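You operate a simulated robot arm through the tools that you are given. There is no shell and no other tool. Be economical: measure what you need, move in short steps, check, and stop when the job is done.

Carry out the task below with a simulated two-armed robot. There is one attempt and no reset: what you move stays moved.

JOB
Move the green roll to the green mat and wipe the smears off the glass and the yellow mat.
Fine: use the white pad and put it back. What is to be rubbed or washed off counts as gone when no trace of it is left.

Only the result counts: the job must be done as asked and must still hold three seconds after the hand-in. Knocking over, shifting, dropping, spilling or breaking anything else fails it.

ROBOT AND FRAMES
Two 7-joint arms with three-finger grippers on one trunk, on a base that drives. Base frame: it is fixed to the floor where the robot stands at the start and does not move with it; the origin is under the middle of the robot, x ahead of it, y to its left, z up. Lengths are in cm, angles in degrees, forces in N, time in s.
The left shoulder is at the start at [3, 12.4, 103.3], the right one opposite. With the tool pointing down near the work surface each hand reaches from about 10 to 80 cm from the robot's upright axis, wherever it stands, measured 20 degrees to its own side. Places, roughly: green mat [60, 40, 90]; smear on the glass [60, -10, 90]; smear on the mat [60, 20, 90]. Payload 2.2 kg a hand.
Tool frame (each hand has its own): the origin (TCP) lies between the finger pads and is the grasp point; the fingertips stand 2.8 cm ahead of it; z points along the fingers, y is the line along which they close. Largest opening 10.2 cm; the body of the gripper starts 7.1 cm behind the TCP.
Orientation is told as [roll, pitch, yaw] about the base's x, y, z axes, in that order, counted from this pose: with the fingers straight down and closing along the base's y, the tool's x points along the base's -x, its y along +y and its z along -z.

CONTROLS
- The arms move only by the tool jog_arm. It takes "left_steps", "right_steps" or both (then of equal length, played together; a hand with none holds still); each is a list of rows, each a list of 7 numbers: the turn, a rotation vector about the base's x, y, z in degrees, then the shift along the base's x, y, z in cm, then the finger opening in cm, from 0 to 10.2. In form: [[wx, wy, wz, x, y, z, gripper], ...]. A call has 1 to 10 rows; each row is the pose to reach, as a shift and turn from the pose commanded when the call began. A row lasts 0.2 s, in which the tool goes at most 5 cm and 8.6 degrees; a call with a longer step from one row to the next is refused whole, and so is a gripper value outside its range. Where a pose cannot be reached the arm comes as near as it can. A force on the tool above 40 N (or 10 N above the force at the start of the call, whichever is more), or a blocked arm, ends the call early, and 0.2 s more pass. The fingers move at their own pace and stop on an object; they squeeze with about 20 N. The grip force told is the motor's: it shows also when the fingers shut on nothing. Time passes only in rows, and 0.2 s behind the last, so rows that repeat a pose let the fingers close. The reply holds the time, the measured pose of the TCP, the force on the tool along the base axes, the opening and the grip force, in the units named above and with some noise, with the torque about the TCP (base axes, N m) and any sound that the robot's microphone picked up.
- Cameras (640 x 400 px; columns grow to the right, rows downward): "scene" is now at [4.41, 2.37, 174.87]; the picture's right is [0.30, -0.95, 0.00], its down [-0.72, -0.23, -0.66] and it looks along [0.63, 0.20, -0.75] (base axes); focal length 295 px, centre (320, 200). "left" rides on the left gripper at [7.2, 3.8, -8.6] in its tool frame; the picture's right is [-0.46, 0.89, 0.00], its down [-0.60, -0.32, -0.73] and it looks along [-0.65, -0.34, 0.68] (tool axes); focal length 256 px, centre (320, 200). "right" rides on the right gripper at [6.9, 4.4, -8.6] in its tool frame; the picture's right is [-0.53, 0.85, 0.00], its down [-0.58, -0.36, -0.73] and it looks along [-0.62, -0.39, 0.68] (tool axes); focal length 256 px, centre (320, 200). There is no depth. A picture from a camera that has moved, and an enlarged one, comes with that camera's place and axes in the base frame and with its lens.
- capture(camera): a new picture of that camera. No time passes.
- raise_lower(by): slides the trunk up (or, below 0, down) by that many cm; the arms and the scene camera ride with it, the base frame stays. It gives what a move gives, with no picture.
- base_move(legs): drives the robot by 1 to 6 legs, each [ahead, left, turn to the left] in cm, cm and degrees, along the robot's own axes; the way and the turn of a leg run together, so that a leg with both is an arc; at most 150 cm and 180 degrees a leg. The arms and the cameras ride along, it lands a little off, and it stops where it bumps. It gives what a move gives.
- turn_head(pan, tilt): turns the head with the scene camera to pan (to the left, within 143 degrees either way) and tilt (down, from -29 to 69), counted from straight ahead of the robot. It gives what a move gives.
- enlarge(camera, box): a new picture of the part [left, top, right, bottom] of that camera's present view, enlarged. No time passes.
- finish_job(): hands the job in; it is judged then, once.

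Go step by step. Nothing tells you exact positions but the pictures and the camera data: compare them with the known pose of the tool, close in by small moves and look again before you grip or let go. The budget is 120 turns and 100 pictures, counting those below and the enlarged ones. Unless the task says otherwise, let go and move clear before handing in, and close with one line.

The tools are called after "Call:" as name(argument=value, ...) on one line, values as JSON. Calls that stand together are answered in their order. jog_arm: Moves the arms, as the interface text tells. Its arguments: {"type":"object","properties":{"left_steps":{"type":"array"},"right_steps":{"type":"array"}},"required":[]} The other tools are called the same way: raise_lower (by) slides the trunk up or down; base_move (legs) drives the base; turn_head (pan, tilt) turns the head that bears the scene camera; capture (camera) takes a picture; enlarge (camera, box) takes an enlarged picture of a part of a camera's view; finish_job () hands the job in.

At the start:

```text
time_s: 0.0
left_position: [48.99, 29.87, 117.95]
left_tcp_rot: [0.1, 0.0, 0.0]
left_ft_force: [-0.5, -0.1, 0.4]
left_wrist_torque: [0.01, 0.0, 0.01]
left_finger_gap: 10.18
left_grip_force: 0.1
right_position: [39.31, -13.87, 111.61]
right_tcp_rot: [0.0, 0.0, 0.0]
right_ft_force: [-1.0, 0.0, -0.7]
right_wrist_torque: [0.01, 0.02, 0.02]
right_finger_gap: 10.2
right_grip_force: 0.0
trunk travel left (down, up): [-27.5, 26.5]
robot x, y, heading: [0.07, 0.21, -0.0]
head pan, tilt: [17.4, 49.0]
```

scene: 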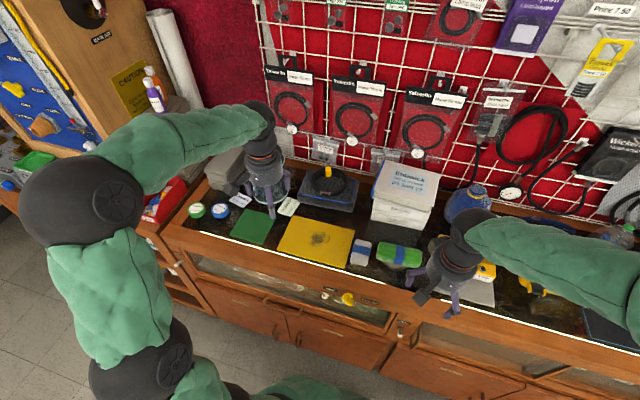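
right: 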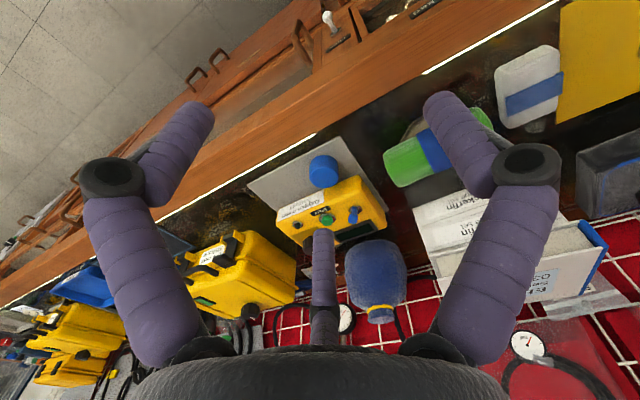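
left: 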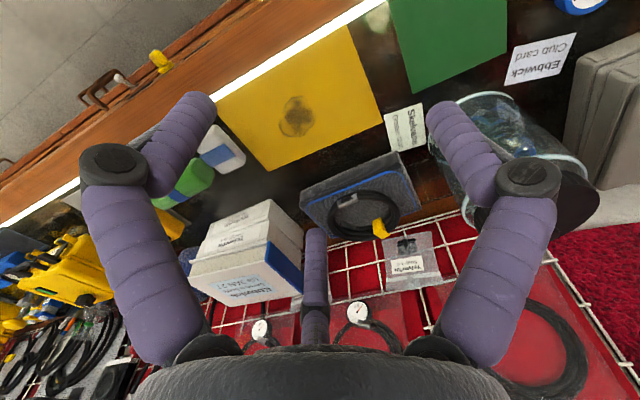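

I see the counter with the green mat, the yellow mat with a smear, a white pad with a blue band and a green roll with a blue band. I'll take close-ups first.

Call:
enlarge(camera="scene", box=[180, 170, 420, 320])

Call:
enlarge(camera="scene", box=[340, 170, 580, 320])

Call:
enlarge(camera="right", box=[240, 20, 640, 270])

```text
2.67 times, centred on (300, 245) of scene
camera zoom: at [4.41, 2.37, 174.87], right [0.3, -0.95, 0.0], down [-0.72, -0.23, -0.66], along [0.63, 0.2, -0.75], focal length 788 px, centre (373, 80)
```

zoom: 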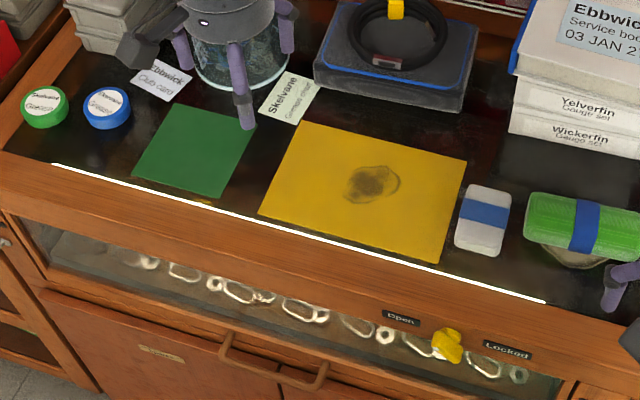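

```text
2.67 times, centred on (460, 245) of scene
camera zoom: at [4.41, 2.37, 174.87], right [0.3, -0.95, 0.0], down [-0.72, -0.23, -0.66], along [0.63, 0.2, -0.75], focal length 788 px, centre (-53, 80)
```

zoom: 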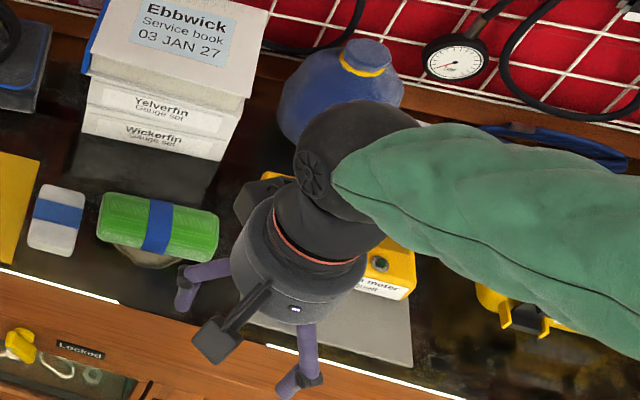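

```text
1.60 times, centred on (440, 145) of right
camera zoom: at [32.53, -9.62, 120.19], right [0.53, 0.85, 0.0], down [0.58, -0.36, 0.73], along [0.62, -0.39, -0.68], focal length 410 px, centre (128, 288)
```

zoom: 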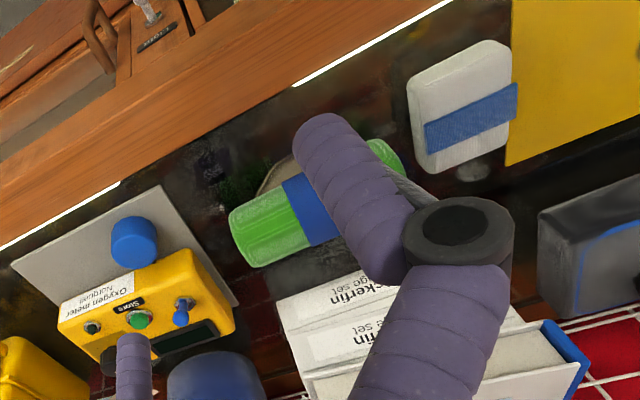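

The roll lies on the glass near [59, -7] along y, the pad near [57, 5] along x, and the glass smear is probably beside or under the roll. I'll pull the right hand back, then bring the left hand over the roll with its fingers closing along x.

Call:
jog_arm(right_steps=[[0, 0, 0, -3, -4, 1, 10.2], [0, 0, 0, -6, -8, 2, 10.2], [0, 0, 0, -9, -12, 3, 10.2], [0, 0, 0, -12, -16, 4, 10.2], [0, 0, 0, -14, -20, 4, 10.2]])

Call:
jog_arm(left_steps=[[0, 0, -8.4, 1, -3.7, 0, 10.2], [0, 0, -16.8, 2, -7.4, 0, 10.2], [0, 0, -25.2, 3, -11, 0, 10.2], [0, 0, -33.6, 4, -14.7, 0, 10.2], [0, 0, -42, 5, -18.4, 0, 10.2], [0, 0, -50.4, 6, -22, 0, 10.2], [0, 0, -58.8, 7, -25.7, 0, 10.2], [0, 0, -67.2, 8, -29.4, 0, 10.2], [0, 0, -75.6, 9, -33, 0, 10.2], [0, 0, -84, 9.7, -36.7, 0, 10.2]])

Call:
capture(camera="left")

Call:
capture(camera="scene")

```text
refused: row 1 steps farther than a row can; nothing moved
```

```text
time_s: 2.2
left_position: [58.71, -7.26, 118.0]
left_tcp_rot: [0.0, 0.1, -84.1]
left_ft_force: [0.5, 0.5, -0.1]
left_wrist_torque: [0.04, 0.07, -0.01]
left_finger_gap: 10.19
left_grip_force: 0.0
right_position: [39.51, -13.94, 111.57]
right_tcp_rot: [0.0, -0.1, 0.0]
right_ft_force: [-0.4, -0.2, -1.0]
right_wrist_torque: [0.05, 0.03, 0.0]
right_finger_gap: 10.24
right_grip_force: 0.0
trunk travel left (down, up): [-27.5, 26.5]
robot x, y, heading: [-0.2, 0.46, -0.0]
head pan, tilt: [17.4, 49.0]
```

```text
93 pictures are left
camera left: at [61.76, 0.31, 126.66], right [0.93, -0.37, 0.0], down [-0.25, -0.63, 0.73], along [-0.27, -0.68, -0.68], focal length 256 px, centre (320, 200)
```

left: 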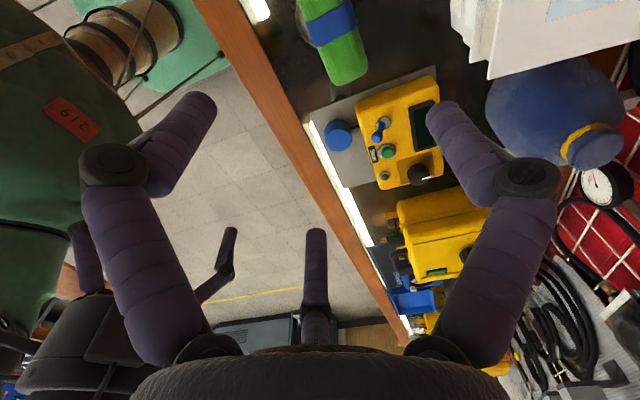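

```text
92 pictures are left
camera scene: at [4.48, 2.17, 174.86], right [0.3, -0.95, 0.0], down [-0.72, -0.23, -0.66], along [0.63, 0.2, -0.75], focal length 295 px, centre (320, 200)
```

scene: 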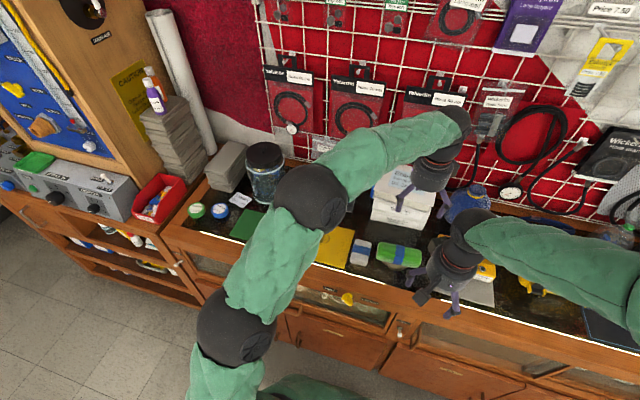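

The left hand hangs over the roll, whose middle I now take to be at about [60, -7.2]. I'll retract the right hand to clear the view and lower the left hand partway.

Call:
jog_arm(right_steps=[[0, 0, 0, -2.4, -3.4, 0.6, 10.2], [0, 0, 0, -4.8, -6.8, 1.2, 10.2], [0, 0, 0, -7.2, -10.2, 1.8, 10.2], [0, 0, 0, -9.6, -13.6, 2.4, 10.2], [0, 0, 0, -12, -17, 3, 10.2], [0, 0, 0, -14, -20, 3.5, 10.2]], left_steps=[[0, 0, 0, 0.5, 0, -2, 10.2], [0, 0, 0, 1, 0, -5, 10.2], [0, 0, 0, 1.2, 0, -8, 10.2], [0, 0, 0, 1.2, 0, -11, 10.2], [0, 0, 0, 1.2, 0, -13, 10.2], [0, 0, 0, 1.2, 0, -13, 10.2]])

Call:
capture(camera="left")

Call:
capture(camera="scene")

```text
time_s: 3.6
left_position: [59.91, -6.84, 105.22]
left_tcp_rot: [0.0, 0.0, -84.1]
left_ft_force: [0.7, 0.6, -0.1]
left_wrist_torque: [0.01, -0.01, 0.0]
left_finger_gap: 10.22
left_grip_force: 0.0
right_position: [25.53, -33.89, 114.9]
right_tcp_rot: [0.0, 0.0, 0.0]
right_ft_force: [0.4, -0.5, -0.7]
right_wrist_torque: [-0.01, 0.0, 0.0]
right_finger_gap: 10.21
right_grip_force: 0.1
trunk travel left (down, up): [-27.5, 26.5]
robot x, y, heading: [-0.08, 0.2, -0.2]
head pan, tilt: [17.4, 49.0]
```

```text
91 pictures are left
camera left: at [62.97, 0.79, 113.76], right [0.93, -0.37, 0.0], down [-0.25, -0.63, 0.73], along [-0.27, -0.68, -0.68], focal length 256 px, centre (320, 200)
```

left: 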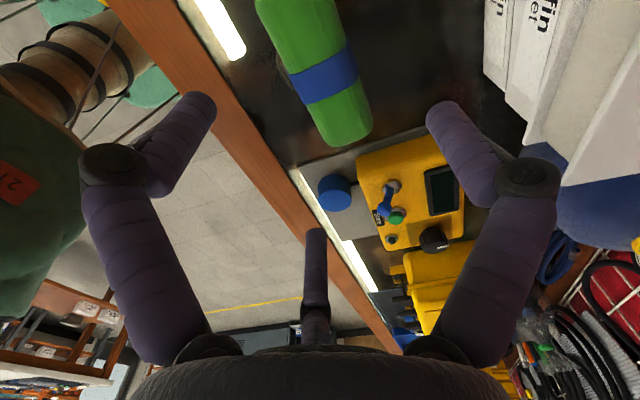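

```text
90 pictures are left
camera scene: at [4.32, 2.35, 174.87], right [0.3, -0.95, 0.0], down [-0.72, -0.23, -0.66], along [0.63, 0.2, -0.75], focal length 295 px, centre (320, 200)
```

scene: 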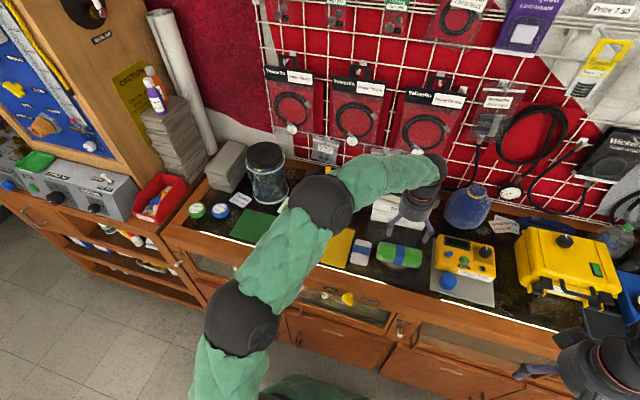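

The roll is about 5 cm thick with its axis at x ≈ 60.4, and the fingers straddle it. I'll lower to z ≈ 94 and check.

Call:
jog_arm(left_steps=[[0, 0, 0, 0.4, 0, -3, 10.2], [0, 0, 0, 0.4, 0, -6, 10.2], [0, 0, 0, 0.4, 0, -8, 10.2], [0, 0, 0, 0.4, 0, -10, 10.2], [0, 0, 0, 0.4, 0, -11.2, 10.2]])

Call:
capture(camera="left")

Call:
enlarge(camera="scene", box=[320, 170, 480, 270])

```text
time_s: 4.8
left_position: [60.34, -6.83, 93.92]
left_tcp_rot: [-0.1, 0.0, -84.0]
left_ft_force: [0.3, -0.5, 0.3]
left_wrist_torque: [-0.03, -0.02, -0.01]
left_finger_gap: 10.18
left_grip_force: 0.1
right_position: [25.56, -34.02, 114.94]
right_tcp_rot: [0.0, 0.0, 0.0]
right_ft_force: [-0.2, 0.1, 0.2]
right_wrist_torque: [-0.01, 0.0, 0.01]
right_finger_gap: 10.2
right_grip_force: 0.1
trunk travel left (down, up): [-27.5, 26.5]
robot x, y, heading: [-0.35, -0.04, -0.2]
head pan, tilt: [17.4, 49.0]
```

```text
89 pictures are left
camera left: at [63.45, 0.75, 102.55], right [0.93, -0.37, 0.0], down [-0.25, -0.63, 0.73], along [-0.27, -0.68, -0.68], focal length 256 px, centre (320, 200)
```

left: 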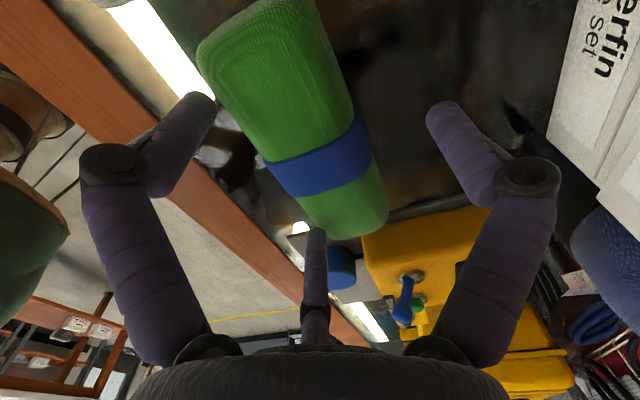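

```text
4.00 times, centred on (400, 220) of scene
camera zoom: at [4.41, 2.33, 174.87], right [0.3, -0.95, 0.0], down [-0.72, -0.23, -0.66], along [0.63, 0.2, -0.75], focal length 1182 px, centre (0, 120)
```

zoom: 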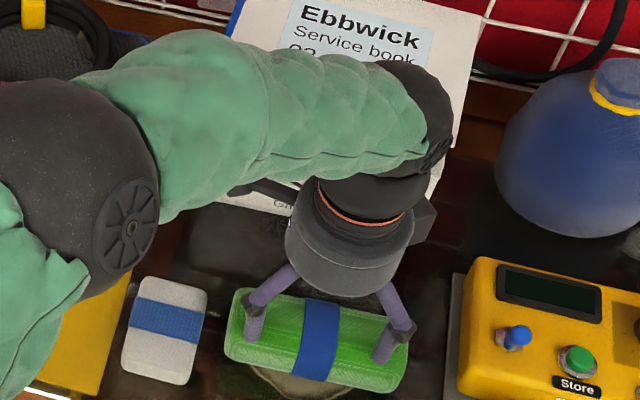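

The picture shows three fingers on the gripper, though the text says two. I'll raise the hand and close it in the air to see how it really closes.

Call:
jog_arm(left_steps=[[0, 0, 0, 0, 0, 4, 10.2], [0, 0, 0, 0, 0, 8, 10.2], [0, 0, 0, 0, 0, 12, 10.2], [0, 0, 0, 0, 0, 12, 5], [0, 0, 0, 0, 0, 12, 5], [0, 0, 0, 0, 0, 12, 5]])

Call:
capture(camera="left")

Call:
jog_arm(left_steps=[[0, 0, 0, 0, 0, 0, 0], [0, 0, 0, 0, 0, 0, 0], [0, 0, 0, 0, 0, 0, 0]])

Call:
capture(camera="left")

```text
time_s: 6.2
left_position: [60.16, -6.67, 105.91]
left_tcp_rot: [0.0, -0.1, -83.9]
left_ft_force: [-0.2, -0.7, 0.2]
left_wrist_torque: [0.01, 0.02, 0.02]
left_finger_gap: 4.99
left_grip_force: 0.1
right_position: [25.49, -33.95, 114.93]
right_tcp_rot: [0.0, 0.0, 0.1]
right_ft_force: [-1.1, 0.2, -0.9]
right_wrist_torque: [-0.03, 0.01, 0.01]
right_finger_gap: 10.23
right_grip_force: 0.2
trunk travel left (down, up): [-27.5, 26.5]
robot x, y, heading: [-0.21, 0.06, 0.1]
head pan, tilt: [17.4, 49.0]
```

```text
87 pictures are left
camera left: at [63.24, 0.88, 114.59], right [0.93, -0.37, 0.0], down [-0.25, -0.63, 0.73], along [-0.27, -0.68, -0.68], focal length 256 px, centre (320, 200)
```

left: 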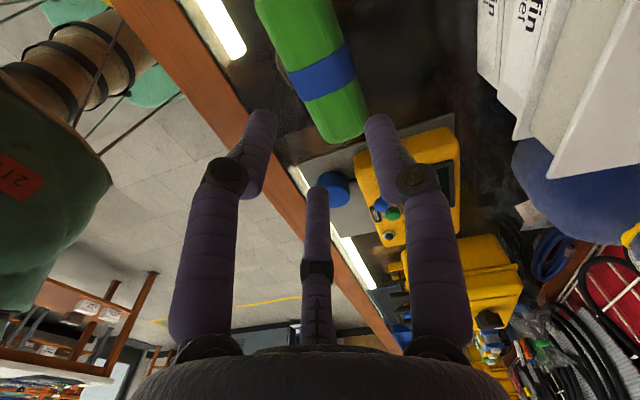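

```text
time_s: 7.0
left_position: [59.99, -6.68, 105.97]
left_tcp_rot: [0.0, 0.0, -84.0]
left_ft_force: [0.4, 0.0, 0.5]
left_wrist_torque: [-0.03, 0.03, 0.01]
left_finger_gap: 0.22
left_grip_force: 20.0
right_position: [25.5, -33.92, 114.94]
right_tcp_rot: [0.1, -0.1, 0.0]
right_ft_force: [-0.2, -0.2, 0.0]
right_wrist_torque: [-0.02, 0.01, 0.01]
right_finger_gap: 10.2
right_grip_force: 0.0
trunk travel left (down, up): [-27.5, 26.5]
robot x, y, heading: [0.07, 0.11, 0.3]
head pan, tilt: [17.4, 49.0]
```

```text
86 pictures are left
camera left: at [63.21, 0.88, 114.59], right [0.93, -0.37, 0.0], down [-0.25, -0.63, 0.73], along [-0.27, -0.68, -0.68], focal length 256 px, centre (320, 200)
```

left: 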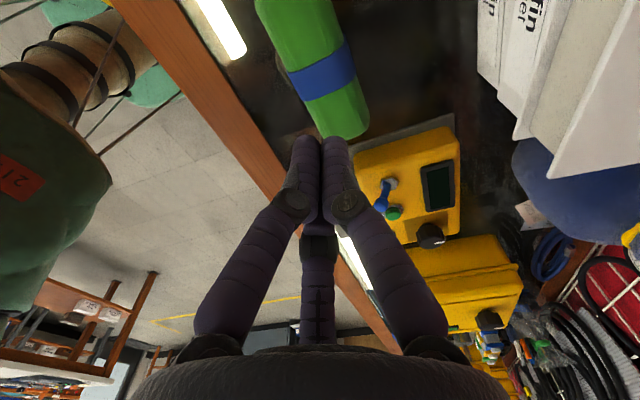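

The visible fingers curl towards the stated TCP, so I'll trust the two-finger description. I'll go back down over the roll and close gently.

Call:
jog_arm(left_steps=[[0, 0, 0, 0.2, -0.1, 0, 10.2], [0, 0, 0, 0.2, -0.1, 0, 10.2], [0, 0, 0, 0.2, -0.1, 0, 10.2], [0, 0, 0, 0.2, -0.1, -4, 10.2], [0, 0, 0, 0.2, -0.1, -8, 10.2], [0, 0, 0, 0.2, -0.1, -11, 10.2], [0, 0, 0, 0.2, -0.1, -12.3, 10.2]])

Call:
jog_arm(left_steps=[[0, 0, 0, 0, 0, 0, 7], [0, 0, 0, 0, 0, 0, 5], [0, 0, 0, 0, 0, 0, 4], [0, 0, 0, 0, 0, 0, 3], [0, 0, 0, 0, 0, 0, 3]])

Call:
capture(camera="left")

```text
time_s: 8.6
left_position: [60.44, -6.95, 93.83]
left_tcp_rot: [0.4, -0.2, -83.9]
left_ft_force: [-1.6, -0.2, 17.0]
left_wrist_torque: [0.27, 0.52, -0.04]
left_finger_gap: 10.19
left_grip_force: 0.2
right_position: [25.33, -33.96, 115.07]
right_tcp_rot: [-0.1, -0.1, 0.0]
right_ft_force: [-0.5, 0.5, -0.4]
right_wrist_torque: [-0.01, -0.02, 0.01]
right_finger_gap: 10.18
right_grip_force: 0.0
trunk travel left (down, up): [-27.5, 26.5]
robot x, y, heading: [0.14, 0.0, 0.3]
head pan, tilt: [17.4, 49.0]
```

```text
time_s: 9.8
left_position: [60.39, -7.07, 93.93]
left_tcp_rot: [0.3, -0.2, -83.7]
left_ft_force: [-1.1, 3.7, 39.2]
left_wrist_torque: [0.58, 1.21, -0.06]
left_finger_gap: 10.0
left_grip_force: 19.5
right_position: [25.33, -33.86, 115.1]
right_tcp_rot: [0.0, 0.0, 0.0]
right_ft_force: [-1.1, -0.6, 0.2]
right_wrist_torque: [0.02, 0.03, -0.04]
right_finger_gap: 10.19
right_grip_force: 0.0
trunk travel left (down, up): [-27.5, 26.5]
robot x, y, heading: [-0.19, 0.25, 0.2]
head pan, tilt: [17.4, 49.0]
```

```text
85 pictures are left
camera left: at [63.46, 0.6, 102.5], right [0.93, -0.37, 0.01], down [-0.26, -0.63, 0.73], along [-0.26, -0.68, -0.68], focal length 256 px, centre (320, 200)
```

left: 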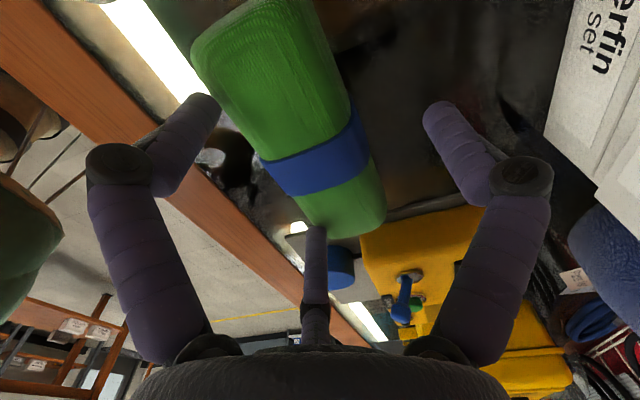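

The closing was blocked with a 39 N upward push, so the three visible fingers are evidently solid and two of them sat on the roll's near side. I'll open, rise and re-approach with the hand offset about 1.4 cm toward the robot so that one finger is behind the roll and two in front.

Call:
jog_arm(left_steps=[[0, 0, 0, 0, 0, 0.5, 10.2], [0, 0, 0, 0, 0, 2, 10.2], [0, 0, 0, 0, 0, 5, 10.2], [0, 0, -3, -1.4, 0, 8, 10.2], [0, 0, -3, -1.4, 0, 8, 10.2]])

Call:
capture(camera="left")

Call:
enlarge(camera="scene", box=[320, 190, 480, 290])

```text
time_s: 11.0
left_position: [59.11, -7.06, 101.61]
left_tcp_rot: [-0.2, 0.0, -87.0]
left_ft_force: [-0.9, 0.6, 0.4]
left_wrist_torque: [0.0, 0.01, -0.04]
left_finger_gap: 10.2
left_grip_force: 0.1
right_position: [25.61, -33.92, 115.0]
right_tcp_rot: [0.1, 0.2, 0.0]
right_ft_force: [0.2, -0.7, 0.2]
right_wrist_torque: [-0.02, 0.01, -0.01]
right_finger_gap: 10.21
right_grip_force: 0.0
trunk travel left (down, up): [-27.5, 26.5]
robot x, y, heading: [0.11, -0.0, 0.1]
head pan, tilt: [17.4, 49.0]
```

```text
84 pictures are left
camera left: at [62.6, 0.38, 110.17], right [0.91, -0.42, 0.0], down [-0.28, -0.62, 0.73], along [-0.31, -0.66, -0.68], focal length 256 px, centre (320, 200)
```

left: 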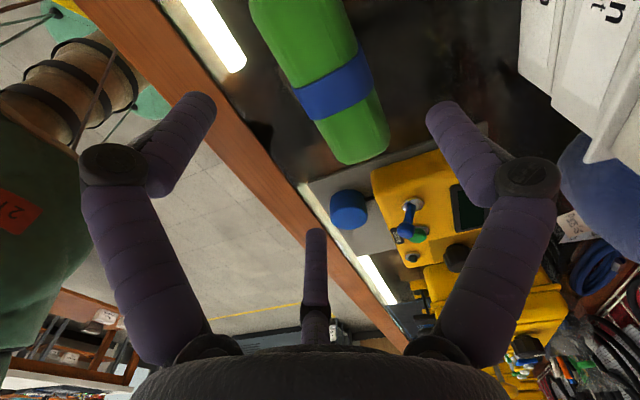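

```text
4.00 times, centred on (400, 240) of scene
camera zoom: at [4.51, 2.33, 174.86], right [0.3, -0.95, 0.0], down [-0.72, -0.23, -0.66], along [0.63, 0.2, -0.76], focal length 1182 px, centre (0, 40)
```

zoom: 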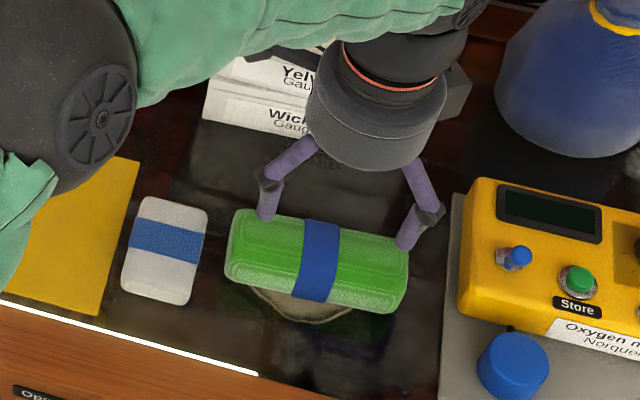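

The roll hasn't moved and the smear peeks out in front of it. I'll lower to z ≈ 94 with the offset, then close.

Call:
jog_arm(left_steps=[[0, 0, 0, 0, 0.3, -3, 10.2], [0, 0, 0, 0, 0.3, -6, 10.2], [0, 0, 0, 0, 0.3, -7.3, 10.2], [0, 0, 0, 0, 0.3, -7.6, 10.2]])

Call:
capture(camera="left")

Call:
enlarge(camera="scene", box=[320, 190, 480, 290])

```text
time_s: 12.0
left_position: [59.11, -6.74, 94.02]
left_tcp_rot: [0.0, 0.0, -87.0]
left_ft_force: [0.5, -0.2, 1.0]
left_wrist_torque: [-0.02, 0.01, 0.04]
left_finger_gap: 10.2
left_grip_force: 0.0
right_position: [25.54, -33.89, 114.96]
right_tcp_rot: [0.0, 0.0, 0.0]
right_ft_force: [-0.8, -0.2, -0.1]
right_wrist_torque: [0.0, -0.02, 0.03]
right_finger_gap: 10.18
right_grip_force: 0.0
trunk travel left (down, up): [-27.5, 26.5]
robot x, y, heading: [-0.12, 0.02, -0.1]
head pan, tilt: [17.4, 49.0]
```

```text
82 pictures are left
camera left: at [62.58, 0.7, 102.62], right [0.91, -0.42, 0.0], down [-0.29, -0.62, 0.73], along [-0.31, -0.66, -0.68], focal length 256 px, centre (320, 200)
```

left: 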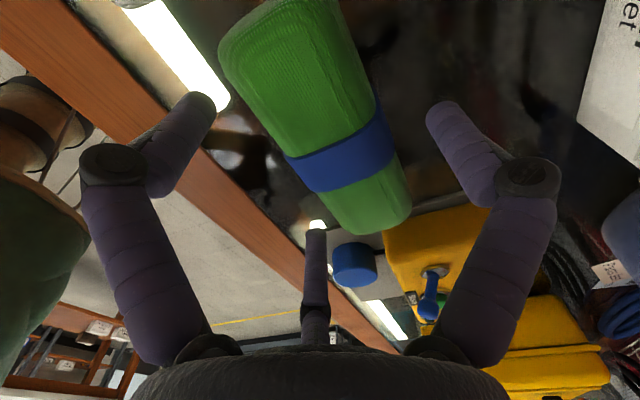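

```text
4.00 times, centred on (400, 240) of scene
camera zoom: at [4.4, 2.34, 174.87], right [0.3, -0.95, 0.0], down [-0.72, -0.23, -0.66], along [0.63, 0.2, -0.75], focal length 1182 px, centre (0, 40)
```

zoom: 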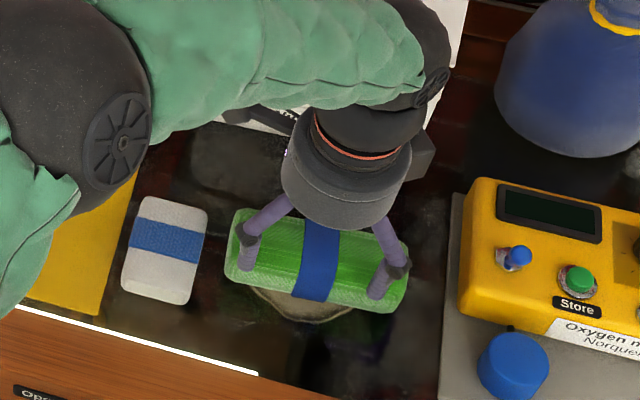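

No contact force. I'll close slowly here with a small shift back and watch the opening and force.

Call:
jog_arm(left_steps=[[0, 0, 0, -0.3, 0, 0, 10.2], [0, 0, 0, -0.3, 0, 0, 8.5], [0, 0, 0, -0.3, 0, 0, 7.5], [0, 0, 0, -0.3, 0, 0, 6.5]])

Call:
capture(camera="left")

Call:
enlarge(camera="scene", box=[320, 190, 480, 290])

```text
time_s: 13.0
left_position: [58.65, -6.7, 94.01]
left_tcp_rot: [0.0, -0.1, -87.0]
left_ft_force: [-0.1, -0.2, 1.1]
left_wrist_torque: [0.03, 0.02, 0.03]
left_finger_gap: 7.61
left_grip_force: 20.0
right_position: [25.53, -34.0, 114.99]
right_tcp_rot: [0.0, 0.1, 0.0]
right_ft_force: [0.0, 0.1, -0.3]
right_wrist_torque: [-0.05, 0.01, 0.01]
right_finger_gap: 10.23
right_grip_force: 0.1
trunk travel left (down, up): [-27.5, 26.5]
robot x, y, heading: [0.23, 0.35, 0.1]
head pan, tilt: [17.4, 49.0]
```

```text
80 pictures are left
camera left: at [62.27, 0.76, 102.62], right [0.91, -0.42, 0.0], down [-0.29, -0.62, 0.73], along [-0.31, -0.66, -0.68], focal length 256 px, centre (320, 200)
```

left: 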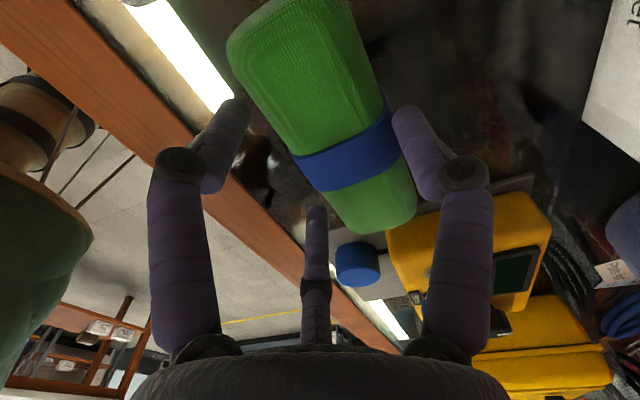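

```text
4.00 times, centred on (400, 240) of scene
camera zoom: at [4.39, 2.35, 174.87], right [0.3, -0.95, 0.0], down [-0.72, -0.23, -0.66], along [0.63, 0.2, -0.75], focal length 1182 px, centre (0, 40)
```

zoom: 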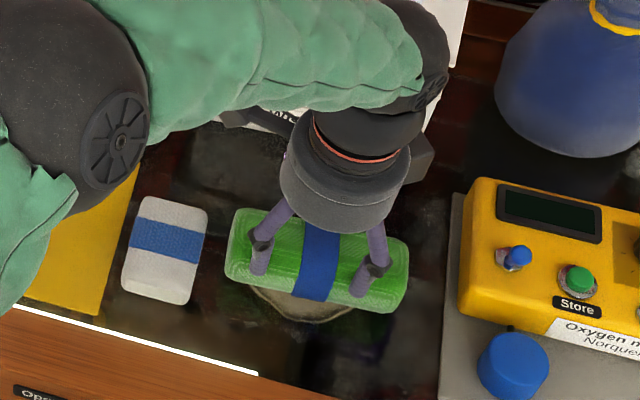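

The grip stopped on the roll at 7.6 cm with 20 N and nothing shifted. I'll tighten the command and lift a little to test.

Call:
jog_arm(left_steps=[[0, 0, 0, 0, 0, 0, 4], [0, 0, 0, 0, 0, 0, 4], [0, 0, 0, 0, 0, 1, 4], [0, 0, 0, 0, 0, 3, 4], [0, 0, 0, 0, 0, 5, 4], [0, 0, 0, 0, 0, 5, 4]])

Call:
capture(camera="left")

Call:
enlarge(camera="scene", box=[320, 190, 480, 290])

```text
time_s: 14.4
left_position: [58.83, -6.56, 98.94]
left_tcp_rot: [-0.1, 0.0, -86.9]
left_ft_force: [1.0, 1.2, -0.6]
left_wrist_torque: [0.02, 0.01, -0.06]
left_finger_gap: 4.0
left_grip_force: 0.0
right_position: [25.61, -33.97, 114.94]
right_tcp_rot: [-0.1, 0.0, 0.0]
right_ft_force: [0.3, 0.5, -0.7]
right_wrist_torque: [0.01, 0.02, -0.03]
right_finger_gap: 10.22
right_grip_force: 0.2
trunk travel left (down, up): [-27.5, 26.5]
robot x, y, heading: [-0.01, -0.06, 0.0]
head pan, tilt: [17.4, 49.0]
```

```text
78 pictures are left
camera left: at [62.3, 0.8, 107.57], right [0.91, -0.42, 0.0], down [-0.28, -0.62, 0.73], along [-0.31, -0.66, -0.68], focal length 256 px, centre (320, 200)
```

left: 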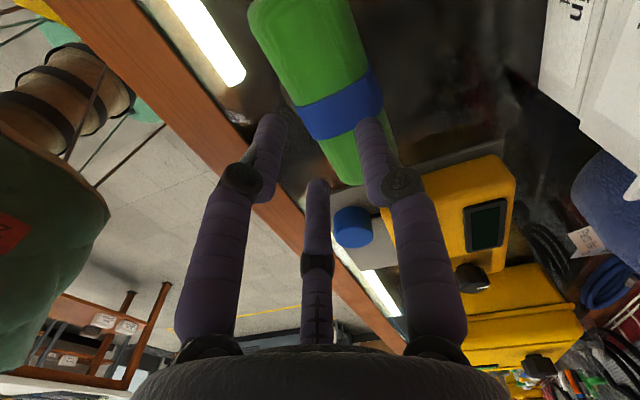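

```text
4.00 times, centred on (400, 240) of scene
camera zoom: at [4.44, 2.35, 174.86], right [0.3, -0.95, 0.0], down [-0.72, -0.23, -0.66], along [0.63, 0.2, -0.76], focal length 1182 px, centre (0, 40)
```

zoom: 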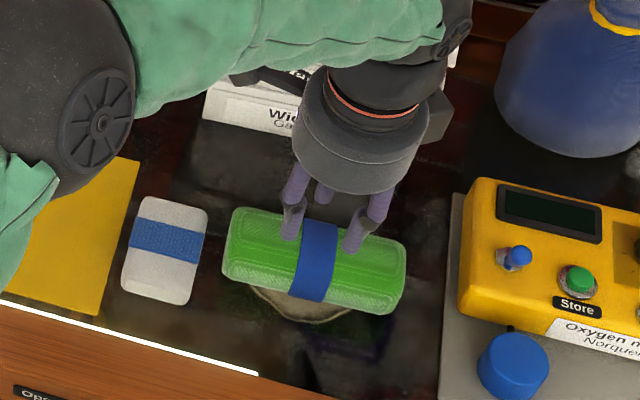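

The fingers slipped off the top, so the grip was too high. I'll open and go down lower, feeling for the counter.

Call:
jog_arm(left_steps=[[0, 0, 0, 0, 0, 0, 10.2], [0, 0, 0, 0, 0, 0, 10.2], [0, 0, 0, 0, 0, 0, 10.2], [0, 0, 0, 0, 0, -3, 10.2], [0, 0, 0, 0, 0, -5, 10.2], [0, 0, 0, 0, 0, -5.4, 10.2]])

Call:
jog_arm(left_steps=[[0, 0, 0, 0, 0, -0.3, 10.2], [0, 0, 0, 0, 0, -0.3, 10.2]])

Call:
jog_arm(left_steps=[[0, 0, 0, 0, 0, -0.3, 10.2], [0, 0, 0, 0, 0, -0.3, 10.2]])

```text
time_s: 15.8
left_position: [58.82, -6.73, 93.43]
left_tcp_rot: [0.0, 0.1, -87.0]
left_ft_force: [0.0, -0.1, 0.0]
left_wrist_torque: [-0.01, -0.01, -0.03]
left_finger_gap: 10.2
left_grip_force: 0.1
right_position: [25.6, -33.98, 114.98]
right_tcp_rot: [0.0, 0.0, 0.0]
right_ft_force: [0.4, -0.6, -0.4]
right_wrist_torque: [0.02, 0.0, -0.02]
right_finger_gap: 10.18
right_grip_force: 0.1
trunk travel left (down, up): [-27.5, 26.5]
robot x, y, heading: [0.18, 0.22, -0.0]
head pan, tilt: [17.4, 49.0]
```

```text
time_s: 16.4
left_position: [58.79, -6.7, 93.27]
left_tcp_rot: [-0.1, 0.0, -86.9]
left_ft_force: [0.6, 0.1, 0.1]
left_wrist_torque: [-0.03, 0.03, 0.02]
left_finger_gap: 10.21
left_grip_force: 0.0
right_position: [25.51, -33.97, 114.94]
right_tcp_rot: [0.0, 0.0, 0.0]
right_ft_force: [-0.2, 0.8, -0.5]
right_wrist_torque: [0.01, -0.04, 0.01]
right_finger_gap: 10.18
right_grip_force: 0.0
trunk travel left (down, up): [-27.5, 26.5]
robot x, y, heading: [0.21, 0.1, -0.0]
head pan, tilt: [17.4, 49.0]
```

```text
time_s: 17.0
left_position: [58.7, -6.6, 92.93]
left_tcp_rot: [0.0, -0.1, -86.9]
left_ft_force: [0.7, 1.4, -0.4]
left_wrist_torque: [0.03, 0.0, -0.04]
left_finger_gap: 10.22
left_grip_force: 0.1
right_position: [25.67, -34.05, 114.99]
right_tcp_rot: [0.0, 0.0, 0.0]
right_ft_force: [-0.4, 1.1, 0.4]
right_wrist_torque: [0.04, 0.02, 0.03]
right_finger_gap: 10.22
right_grip_force: 0.1
trunk travel left (down, up): [-27.5, 26.5]
robot x, y, heading: [0.3, -0.0, 0.1]
head pan, tilt: [17.4, 49.0]
```

No contact yet at z 92.9, so the fingers are lower around the roll. I'll close here.

Call:
jog_arm(left_steps=[[0, 0, 0, 0, 0, -0.2, 9], [0, 0, 0, 0, 0, -0.2, 7.5], [0, 0, 0, 0, 0, -0.2, 6], [0, 0, 0, 0, 0, -0.2, 4], [0, 0, 0, 0, 0, -0.2, 4]])

Call:
capture(camera="left")

Call:
enlarge(camera="scene", box=[320, 190, 480, 290])

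```text
time_s: 18.2
left_position: [58.79, -6.73, 92.71]
left_tcp_rot: [0.0, 0.1, -87.0]
left_ft_force: [0.0, -1.0, 2.8]
left_wrist_torque: [0.03, -0.07, 0.02]
left_finger_gap: 7.58
left_grip_force: 20.5
right_position: [25.54, -33.97, 114.97]
right_tcp_rot: [0.0, -0.1, 0.0]
right_ft_force: [0.5, 0.3, 0.0]
right_wrist_torque: [0.02, 0.0, -0.01]
right_finger_gap: 10.2
right_grip_force: 0.0
trunk travel left (down, up): [-27.5, 26.5]
robot x, y, heading: [-0.23, -0.01, 0.2]
head pan, tilt: [17.4, 49.0]
```

```text
76 pictures are left
camera left: at [62.27, 0.8, 101.38], right [0.91, -0.42, 0.0], down [-0.29, -0.62, 0.73], along [-0.31, -0.66, -0.68], focal length 256 px, centre (320, 200)
```

left: 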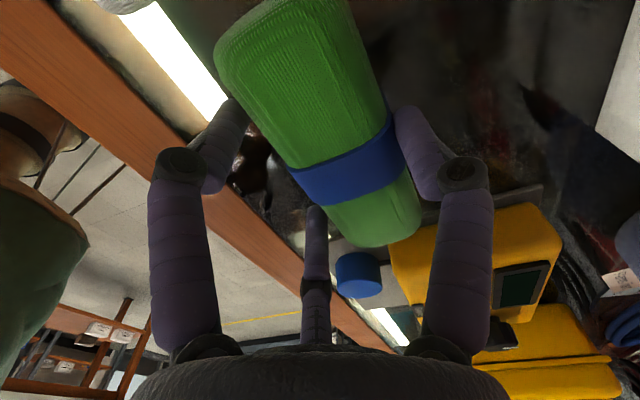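

```text
4.00 times, centred on (400, 240) of scene
camera zoom: at [4.39, 2.35, 174.87], right [0.3, -0.95, 0.0], down [-0.72, -0.23, -0.66], along [0.63, 0.2, -0.75], focal length 1182 px, centre (0, 40)
```

zoom: 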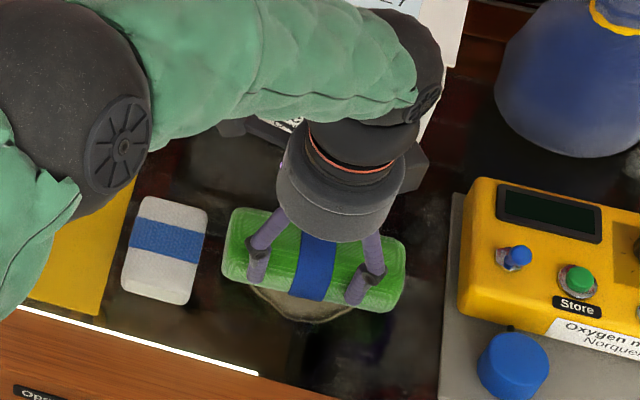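

Grip stopped at 7.58 cm again, now lower on the roll. I'll lift gently and check after a short rise.

Call:
jog_arm(left_steps=[[0, 0, 0, 0, 0, 0, 4], [0, 0, 0, 0, 0, 0.5, 4], [0, 0, 0, 0, 0, 1, 4], [0, 0, 0, 0, 0, 1.5, 4], [0, 0, 0, 0, 0, 2, 4]])

Call:
capture(camera="left")

Call:
enlarge(camera="scene", box=[320, 190, 480, 290])

```text
time_s: 19.4
left_position: [58.73, -6.66, 94.74]
left_tcp_rot: [-0.1, 0.1, -87.0]
left_ft_force: [0.0, 0.8, -1.7]
left_wrist_torque: [0.02, 0.02, 0.03]
left_finger_gap: 7.55
left_grip_force: 19.7
right_position: [25.59, -34.0, 114.9]
right_tcp_rot: [0.0, 0.0, 0.0]
right_ft_force: [0.0, -0.7, 0.5]
right_wrist_torque: [0.01, -0.01, -0.02]
right_finger_gap: 10.2
right_grip_force: 0.1
trunk travel left (down, up): [-27.5, 26.5]
robot x, y, heading: [0.09, -0.24, -0.1]
head pan, tilt: [17.4, 49.0]
```

```text
74 pictures are left
camera left: at [62.29, 0.78, 103.34], right [0.91, -0.42, 0.0], down [-0.29, -0.62, 0.73], along [-0.31, -0.66, -0.68], focal length 256 px, centre (320, 200)
```

left: 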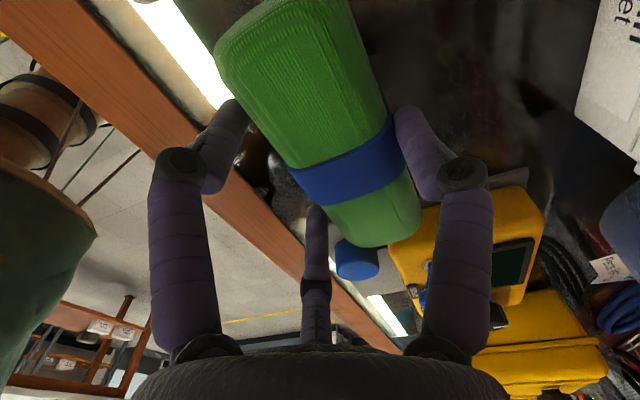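

```text
4.00 times, centred on (400, 240) of scene
camera zoom: at [4.41, 2.36, 174.87], right [0.3, -0.95, 0.0], down [-0.72, -0.23, -0.66], along [0.63, 0.2, -0.75], focal length 1182 px, centre (0, 40)
```

zoom: 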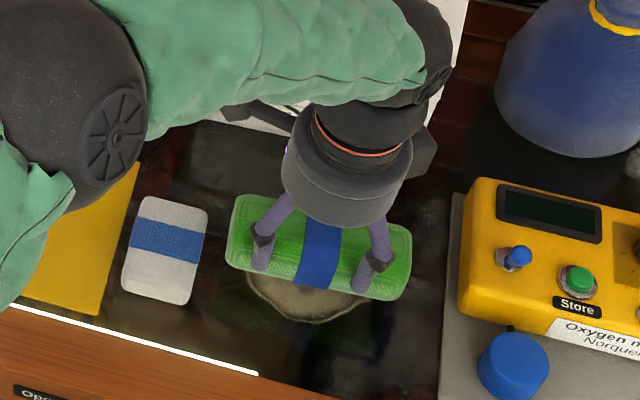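

The roll is held and lifted, and the beige ring smear on the glass is uncovered. I'll raise it and carry it left towards the green mat.

Call:
jog_arm(left_steps=[[0, 0, 0, 0, 0, 2, 4], [0, 0, 0, 0, 0, 5, 4], [0, 0, 0, 0, 0, 8, 4], [0, 0, 0, 0, 2, 10, 4], [0, 0, 0, 0, 5, 10, 4], [0, 0, 0, 0, 8, 10, 4], [0, 0, 0, 0, 11, 10, 4], [0, 0, 0, 0, 14, 10, 4], [0, 0, 0, 0, 17, 10, 4], [0, 0, 0, 0, 20, 10, 4]])

Call:
jog_arm(left_steps=[[0, 0, 0, 0, 3, 0, 4], [0, 0, 0, 0, 6, 0, 4], [0, 0, 0, 0, 9, 0, 4], [0, 0, 0, 0, 12, 0, 4], [0, 0, 0, 0, 15, 0, 4], [0, 0, 0, 0, 18, 0, 4], [0, 0, 0, 0, 21, 0, 4], [0, 0, 0, 0, 24, 0, 4], [0, 0, 0, 0, 27, 0, 4]])

Call:
capture(camera="left")

Call:
enlarge(camera="scene", box=[180, 140, 340, 240])

```text
time_s: 21.6
left_position: [58.7, 13.58, 104.61]
left_tcp_rot: [0.0, 0.0, -87.0]
left_ft_force: [0.4, 0.1, -1.6]
left_wrist_torque: [-0.01, 0.01, -0.02]
left_finger_gap: 7.57
left_grip_force: 20.3
right_position: [25.64, -33.94, 115.01]
right_tcp_rot: [-0.1, 0.0, 0.0]
right_ft_force: [0.0, 0.3, -0.2]
right_wrist_torque: [-0.03, 0.01, 0.0]
right_finger_gap: 10.19
right_grip_force: 0.1
trunk travel left (down, up): [-27.5, 26.5]
robot x, y, heading: [0.19, -0.09, -0.0]
head pan, tilt: [17.4, 49.0]
```

```text
time_s: 23.6
left_position: [58.69, 40.62, 104.77]
left_tcp_rot: [0.0, -0.1, -87.0]
left_ft_force: [-0.1, -1.0, -2.7]
left_wrist_torque: [-0.03, 0.02, -0.01]
left_finger_gap: 7.56
left_grip_force: 19.8
right_position: [25.42, -33.82, 115.01]
right_tcp_rot: [0.1, 0.0, 0.1]
right_ft_force: [0.0, 0.5, -0.2]
right_wrist_torque: [-0.03, -0.06, 0.03]
right_finger_gap: 10.19
right_grip_force: 0.0
trunk travel left (down, up): [-27.5, 26.5]
robot x, y, heading: [0.26, 0.08, -0.1]
head pan, tilt: [17.4, 49.0]
```

```text
72 pictures are left
camera left: at [62.17, 47.88, 113.34], right [0.91, -0.42, 0.0], down [-0.29, -0.62, 0.73], along [-0.31, -0.66, -0.68], focal length 256 px, centre (320, 200)
```

left: 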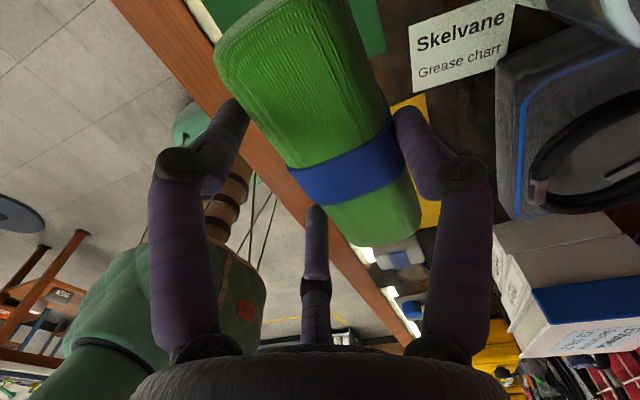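

```text
4.00 times, centred on (260, 190) of scene
camera zoom: at [4.43, 2.47, 174.86], right [0.3, -0.95, 0.0], down [-0.72, -0.23, -0.66], along [0.63, 0.2, -0.76], focal length 1182 px, centre (560, 240)
```

zoom: 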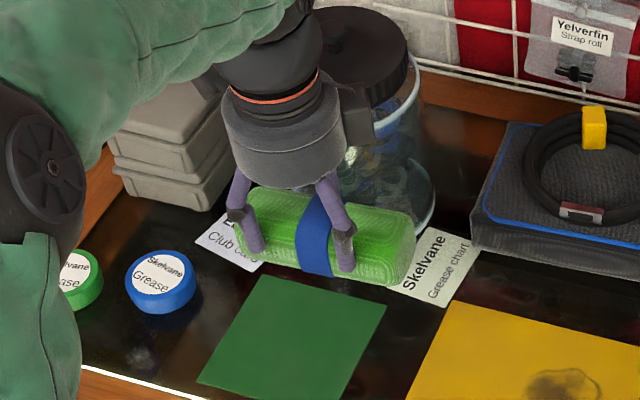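

The roll hangs above and behind the green mat; both cameras agree that TCP ≈ [56.4, 44] centres it. I'll move there, lower partway and look.

Call:
jog_arm(left_steps=[[0, 0, 0, -1, 1.5, 0, 4], [0, 0, 0, -2.3, 3.4, -1, 4], [0, 0, 0, -2.3, 3.4, -4, 4], [0, 0, 0, -2.3, 3.4, -7, 4], [0, 0, 0, -2.3, 3.4, -9, 4], [0, 0, 0, -2.3, 3.4, -10, 4]])

Call:
capture(camera="left")

Call:
enlarge(camera="scene", box=[180, 160, 340, 260])

```text
time_s: 25.0
left_position: [56.48, 43.81, 94.66]
left_tcp_rot: [-0.1, 0.1, -86.9]
left_ft_force: [0.4, 0.0, -2.0]
left_wrist_torque: [-0.02, 0.0, 0.0]
left_finger_gap: 7.58
left_grip_force: 20.0
right_position: [25.65, -33.8, 114.99]
right_tcp_rot: [0.1, 0.0, 0.1]
right_ft_force: [1.1, -0.5, 0.1]
right_wrist_torque: [-0.03, 0.01, -0.02]
right_finger_gap: 10.2
right_grip_force: 0.1
trunk travel left (down, up): [-27.5, 26.5]
robot x, y, heading: [-0.2, -0.1, 0.1]
head pan, tilt: [17.4, 49.0]
```

```text
70 pictures are left
camera left: at [59.99, 51.22, 103.26], right [0.91, -0.42, 0.0], down [-0.29, -0.62, 0.73], along [-0.31, -0.66, -0.68], focal length 256 px, centre (320, 200)
```

left: 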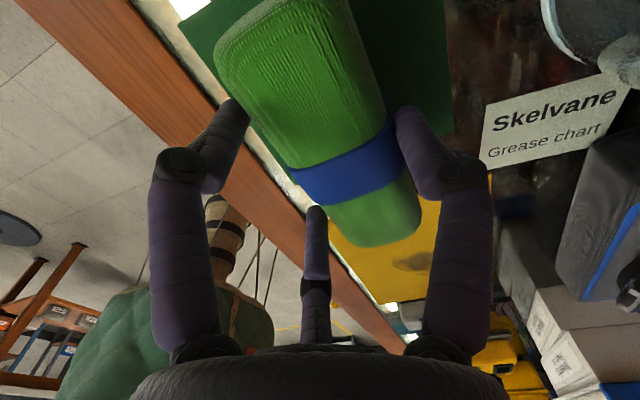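

```text
4.00 times, centred on (260, 210) of scene
camera zoom: at [4.42, 2.4, 174.86], right [0.3, -0.95, 0.0], down [-0.72, -0.23, -0.66], along [0.63, 0.2, -0.76], focal length 1182 px, centre (560, 160)
```

zoom: 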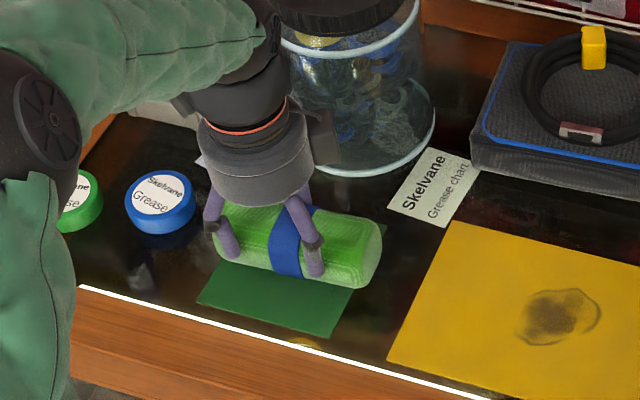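

The roll is well centred over the mat, with slight overhang on both sides since it is longer than the mat. I'll nudge 0.7 cm left, set it down and check the force.

Call:
jog_arm(left_steps=[[0, 0, 0, 0, 0.7, 0, 4], [0, 0, 0, 0, 0.7, -0.6, 4], [0, 0, 0, 0, 0.7, -1.2, 4], [0, 0, 0, 0, 0.7, -1.6, 4], [0, 0, 0, 0, 0.7, -1.6, 4]])

```text
time_s: 26.2
left_position: [56.44, 44.62, 93.13]
left_tcp_rot: [0.0, 0.0, -87.0]
left_ft_force: [0.6, -0.3, -2.3]
left_wrist_torque: [0.0, -0.05, 0.02]
left_finger_gap: 7.56
left_grip_force: 19.5
right_position: [25.65, -33.98, 114.9]
right_tcp_rot: [0.0, 0.0, 0.1]
right_ft_force: [0.4, 0.9, -0.2]
right_wrist_torque: [-0.02, 0.04, -0.04]
right_finger_gap: 10.19
right_grip_force: 0.1
trunk travel left (down, up): [-27.5, 26.5]
robot x, y, heading: [-0.01, -0.04, 0.1]
head pan, tilt: [17.4, 49.0]
```

Call:
jog_arm(left_steps=[[0, 0, 0, 0, 0, -0.2, 4], [0, 0, 0, 0, 0, -0.35, 4], [0, 0, 0, 0, 0, -0.35, 4]])

```text
time_s: 27.0
left_position: [56.5, 44.46, 93.1]
left_tcp_rot: [0.2, 0.0, -86.9]
left_ft_force: [-6.0, -1.4, 21.2]
left_wrist_torque: [-0.3, 0.07, -0.12]
left_finger_gap: 7.58
left_grip_force: 20.1
right_position: [25.29, -34.04, 115.06]
right_tcp_rot: [0.0, -0.2, 0.0]
right_ft_force: [0.4, 0.1, 0.0]
right_wrist_torque: [0.02, 0.01, 0.03]
right_finger_gap: 10.21
right_grip_force: 0.2
trunk travel left (down, up): [-27.5, 26.5]
robot x, y, heading: [-0.64, 0.12, 0.1]
head pan, tilt: [17.4, 49.0]
```

The roll has touched down with 21 N. I'll relieve the press, open, and go up clear.

Call:
jog_arm(left_steps=[[0, 0, 0, 0, 0, 0.3, 4], [0, 0, 0, 0, 0, 0.3, 4], [0, 0, 0, 0, 0, 0.3, 8.5], [0, 0, 0, 0, 0, 0.3, 10.2], [0, 0, 0, 0, 0, 0.3, 10.2]])

Call:
capture(camera="left")

```text
time_s: 28.2
left_position: [56.53, 44.45, 92.99]
left_tcp_rot: [0.1, 0.0, -86.9]
left_ft_force: [-0.2, 0.2, -0.1]
left_wrist_torque: [0.0, 0.01, -0.01]
left_finger_gap: 10.2
left_grip_force: 0.1
right_position: [25.66, -34.04, 115.06]
right_tcp_rot: [0.1, -0.1, 0.1]
right_ft_force: [0.3, -0.4, 0.2]
right_wrist_torque: [0.0, 0.03, 0.04]
right_finger_gap: 10.19
right_grip_force: 0.0
trunk travel left (down, up): [-27.5, 26.5]
robot x, y, heading: [-0.03, -0.06, -0.1]
head pan, tilt: [17.4, 49.0]
```

```text
68 pictures are left
camera left: at [60.01, 51.85, 101.61], right [0.91, -0.42, 0.0], down [-0.28, -0.62, 0.73], along [-0.31, -0.66, -0.68], focal length 256 px, centre (320, 200)
```

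left: 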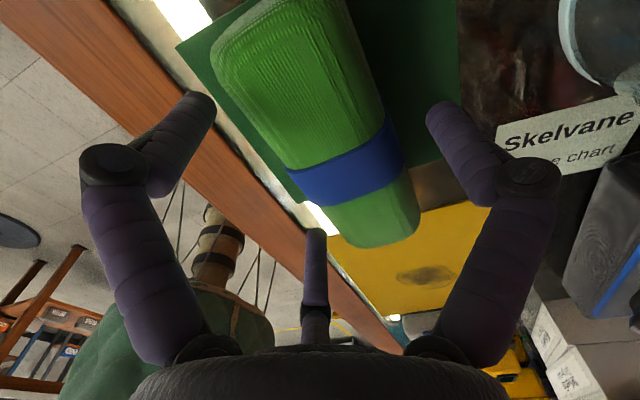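

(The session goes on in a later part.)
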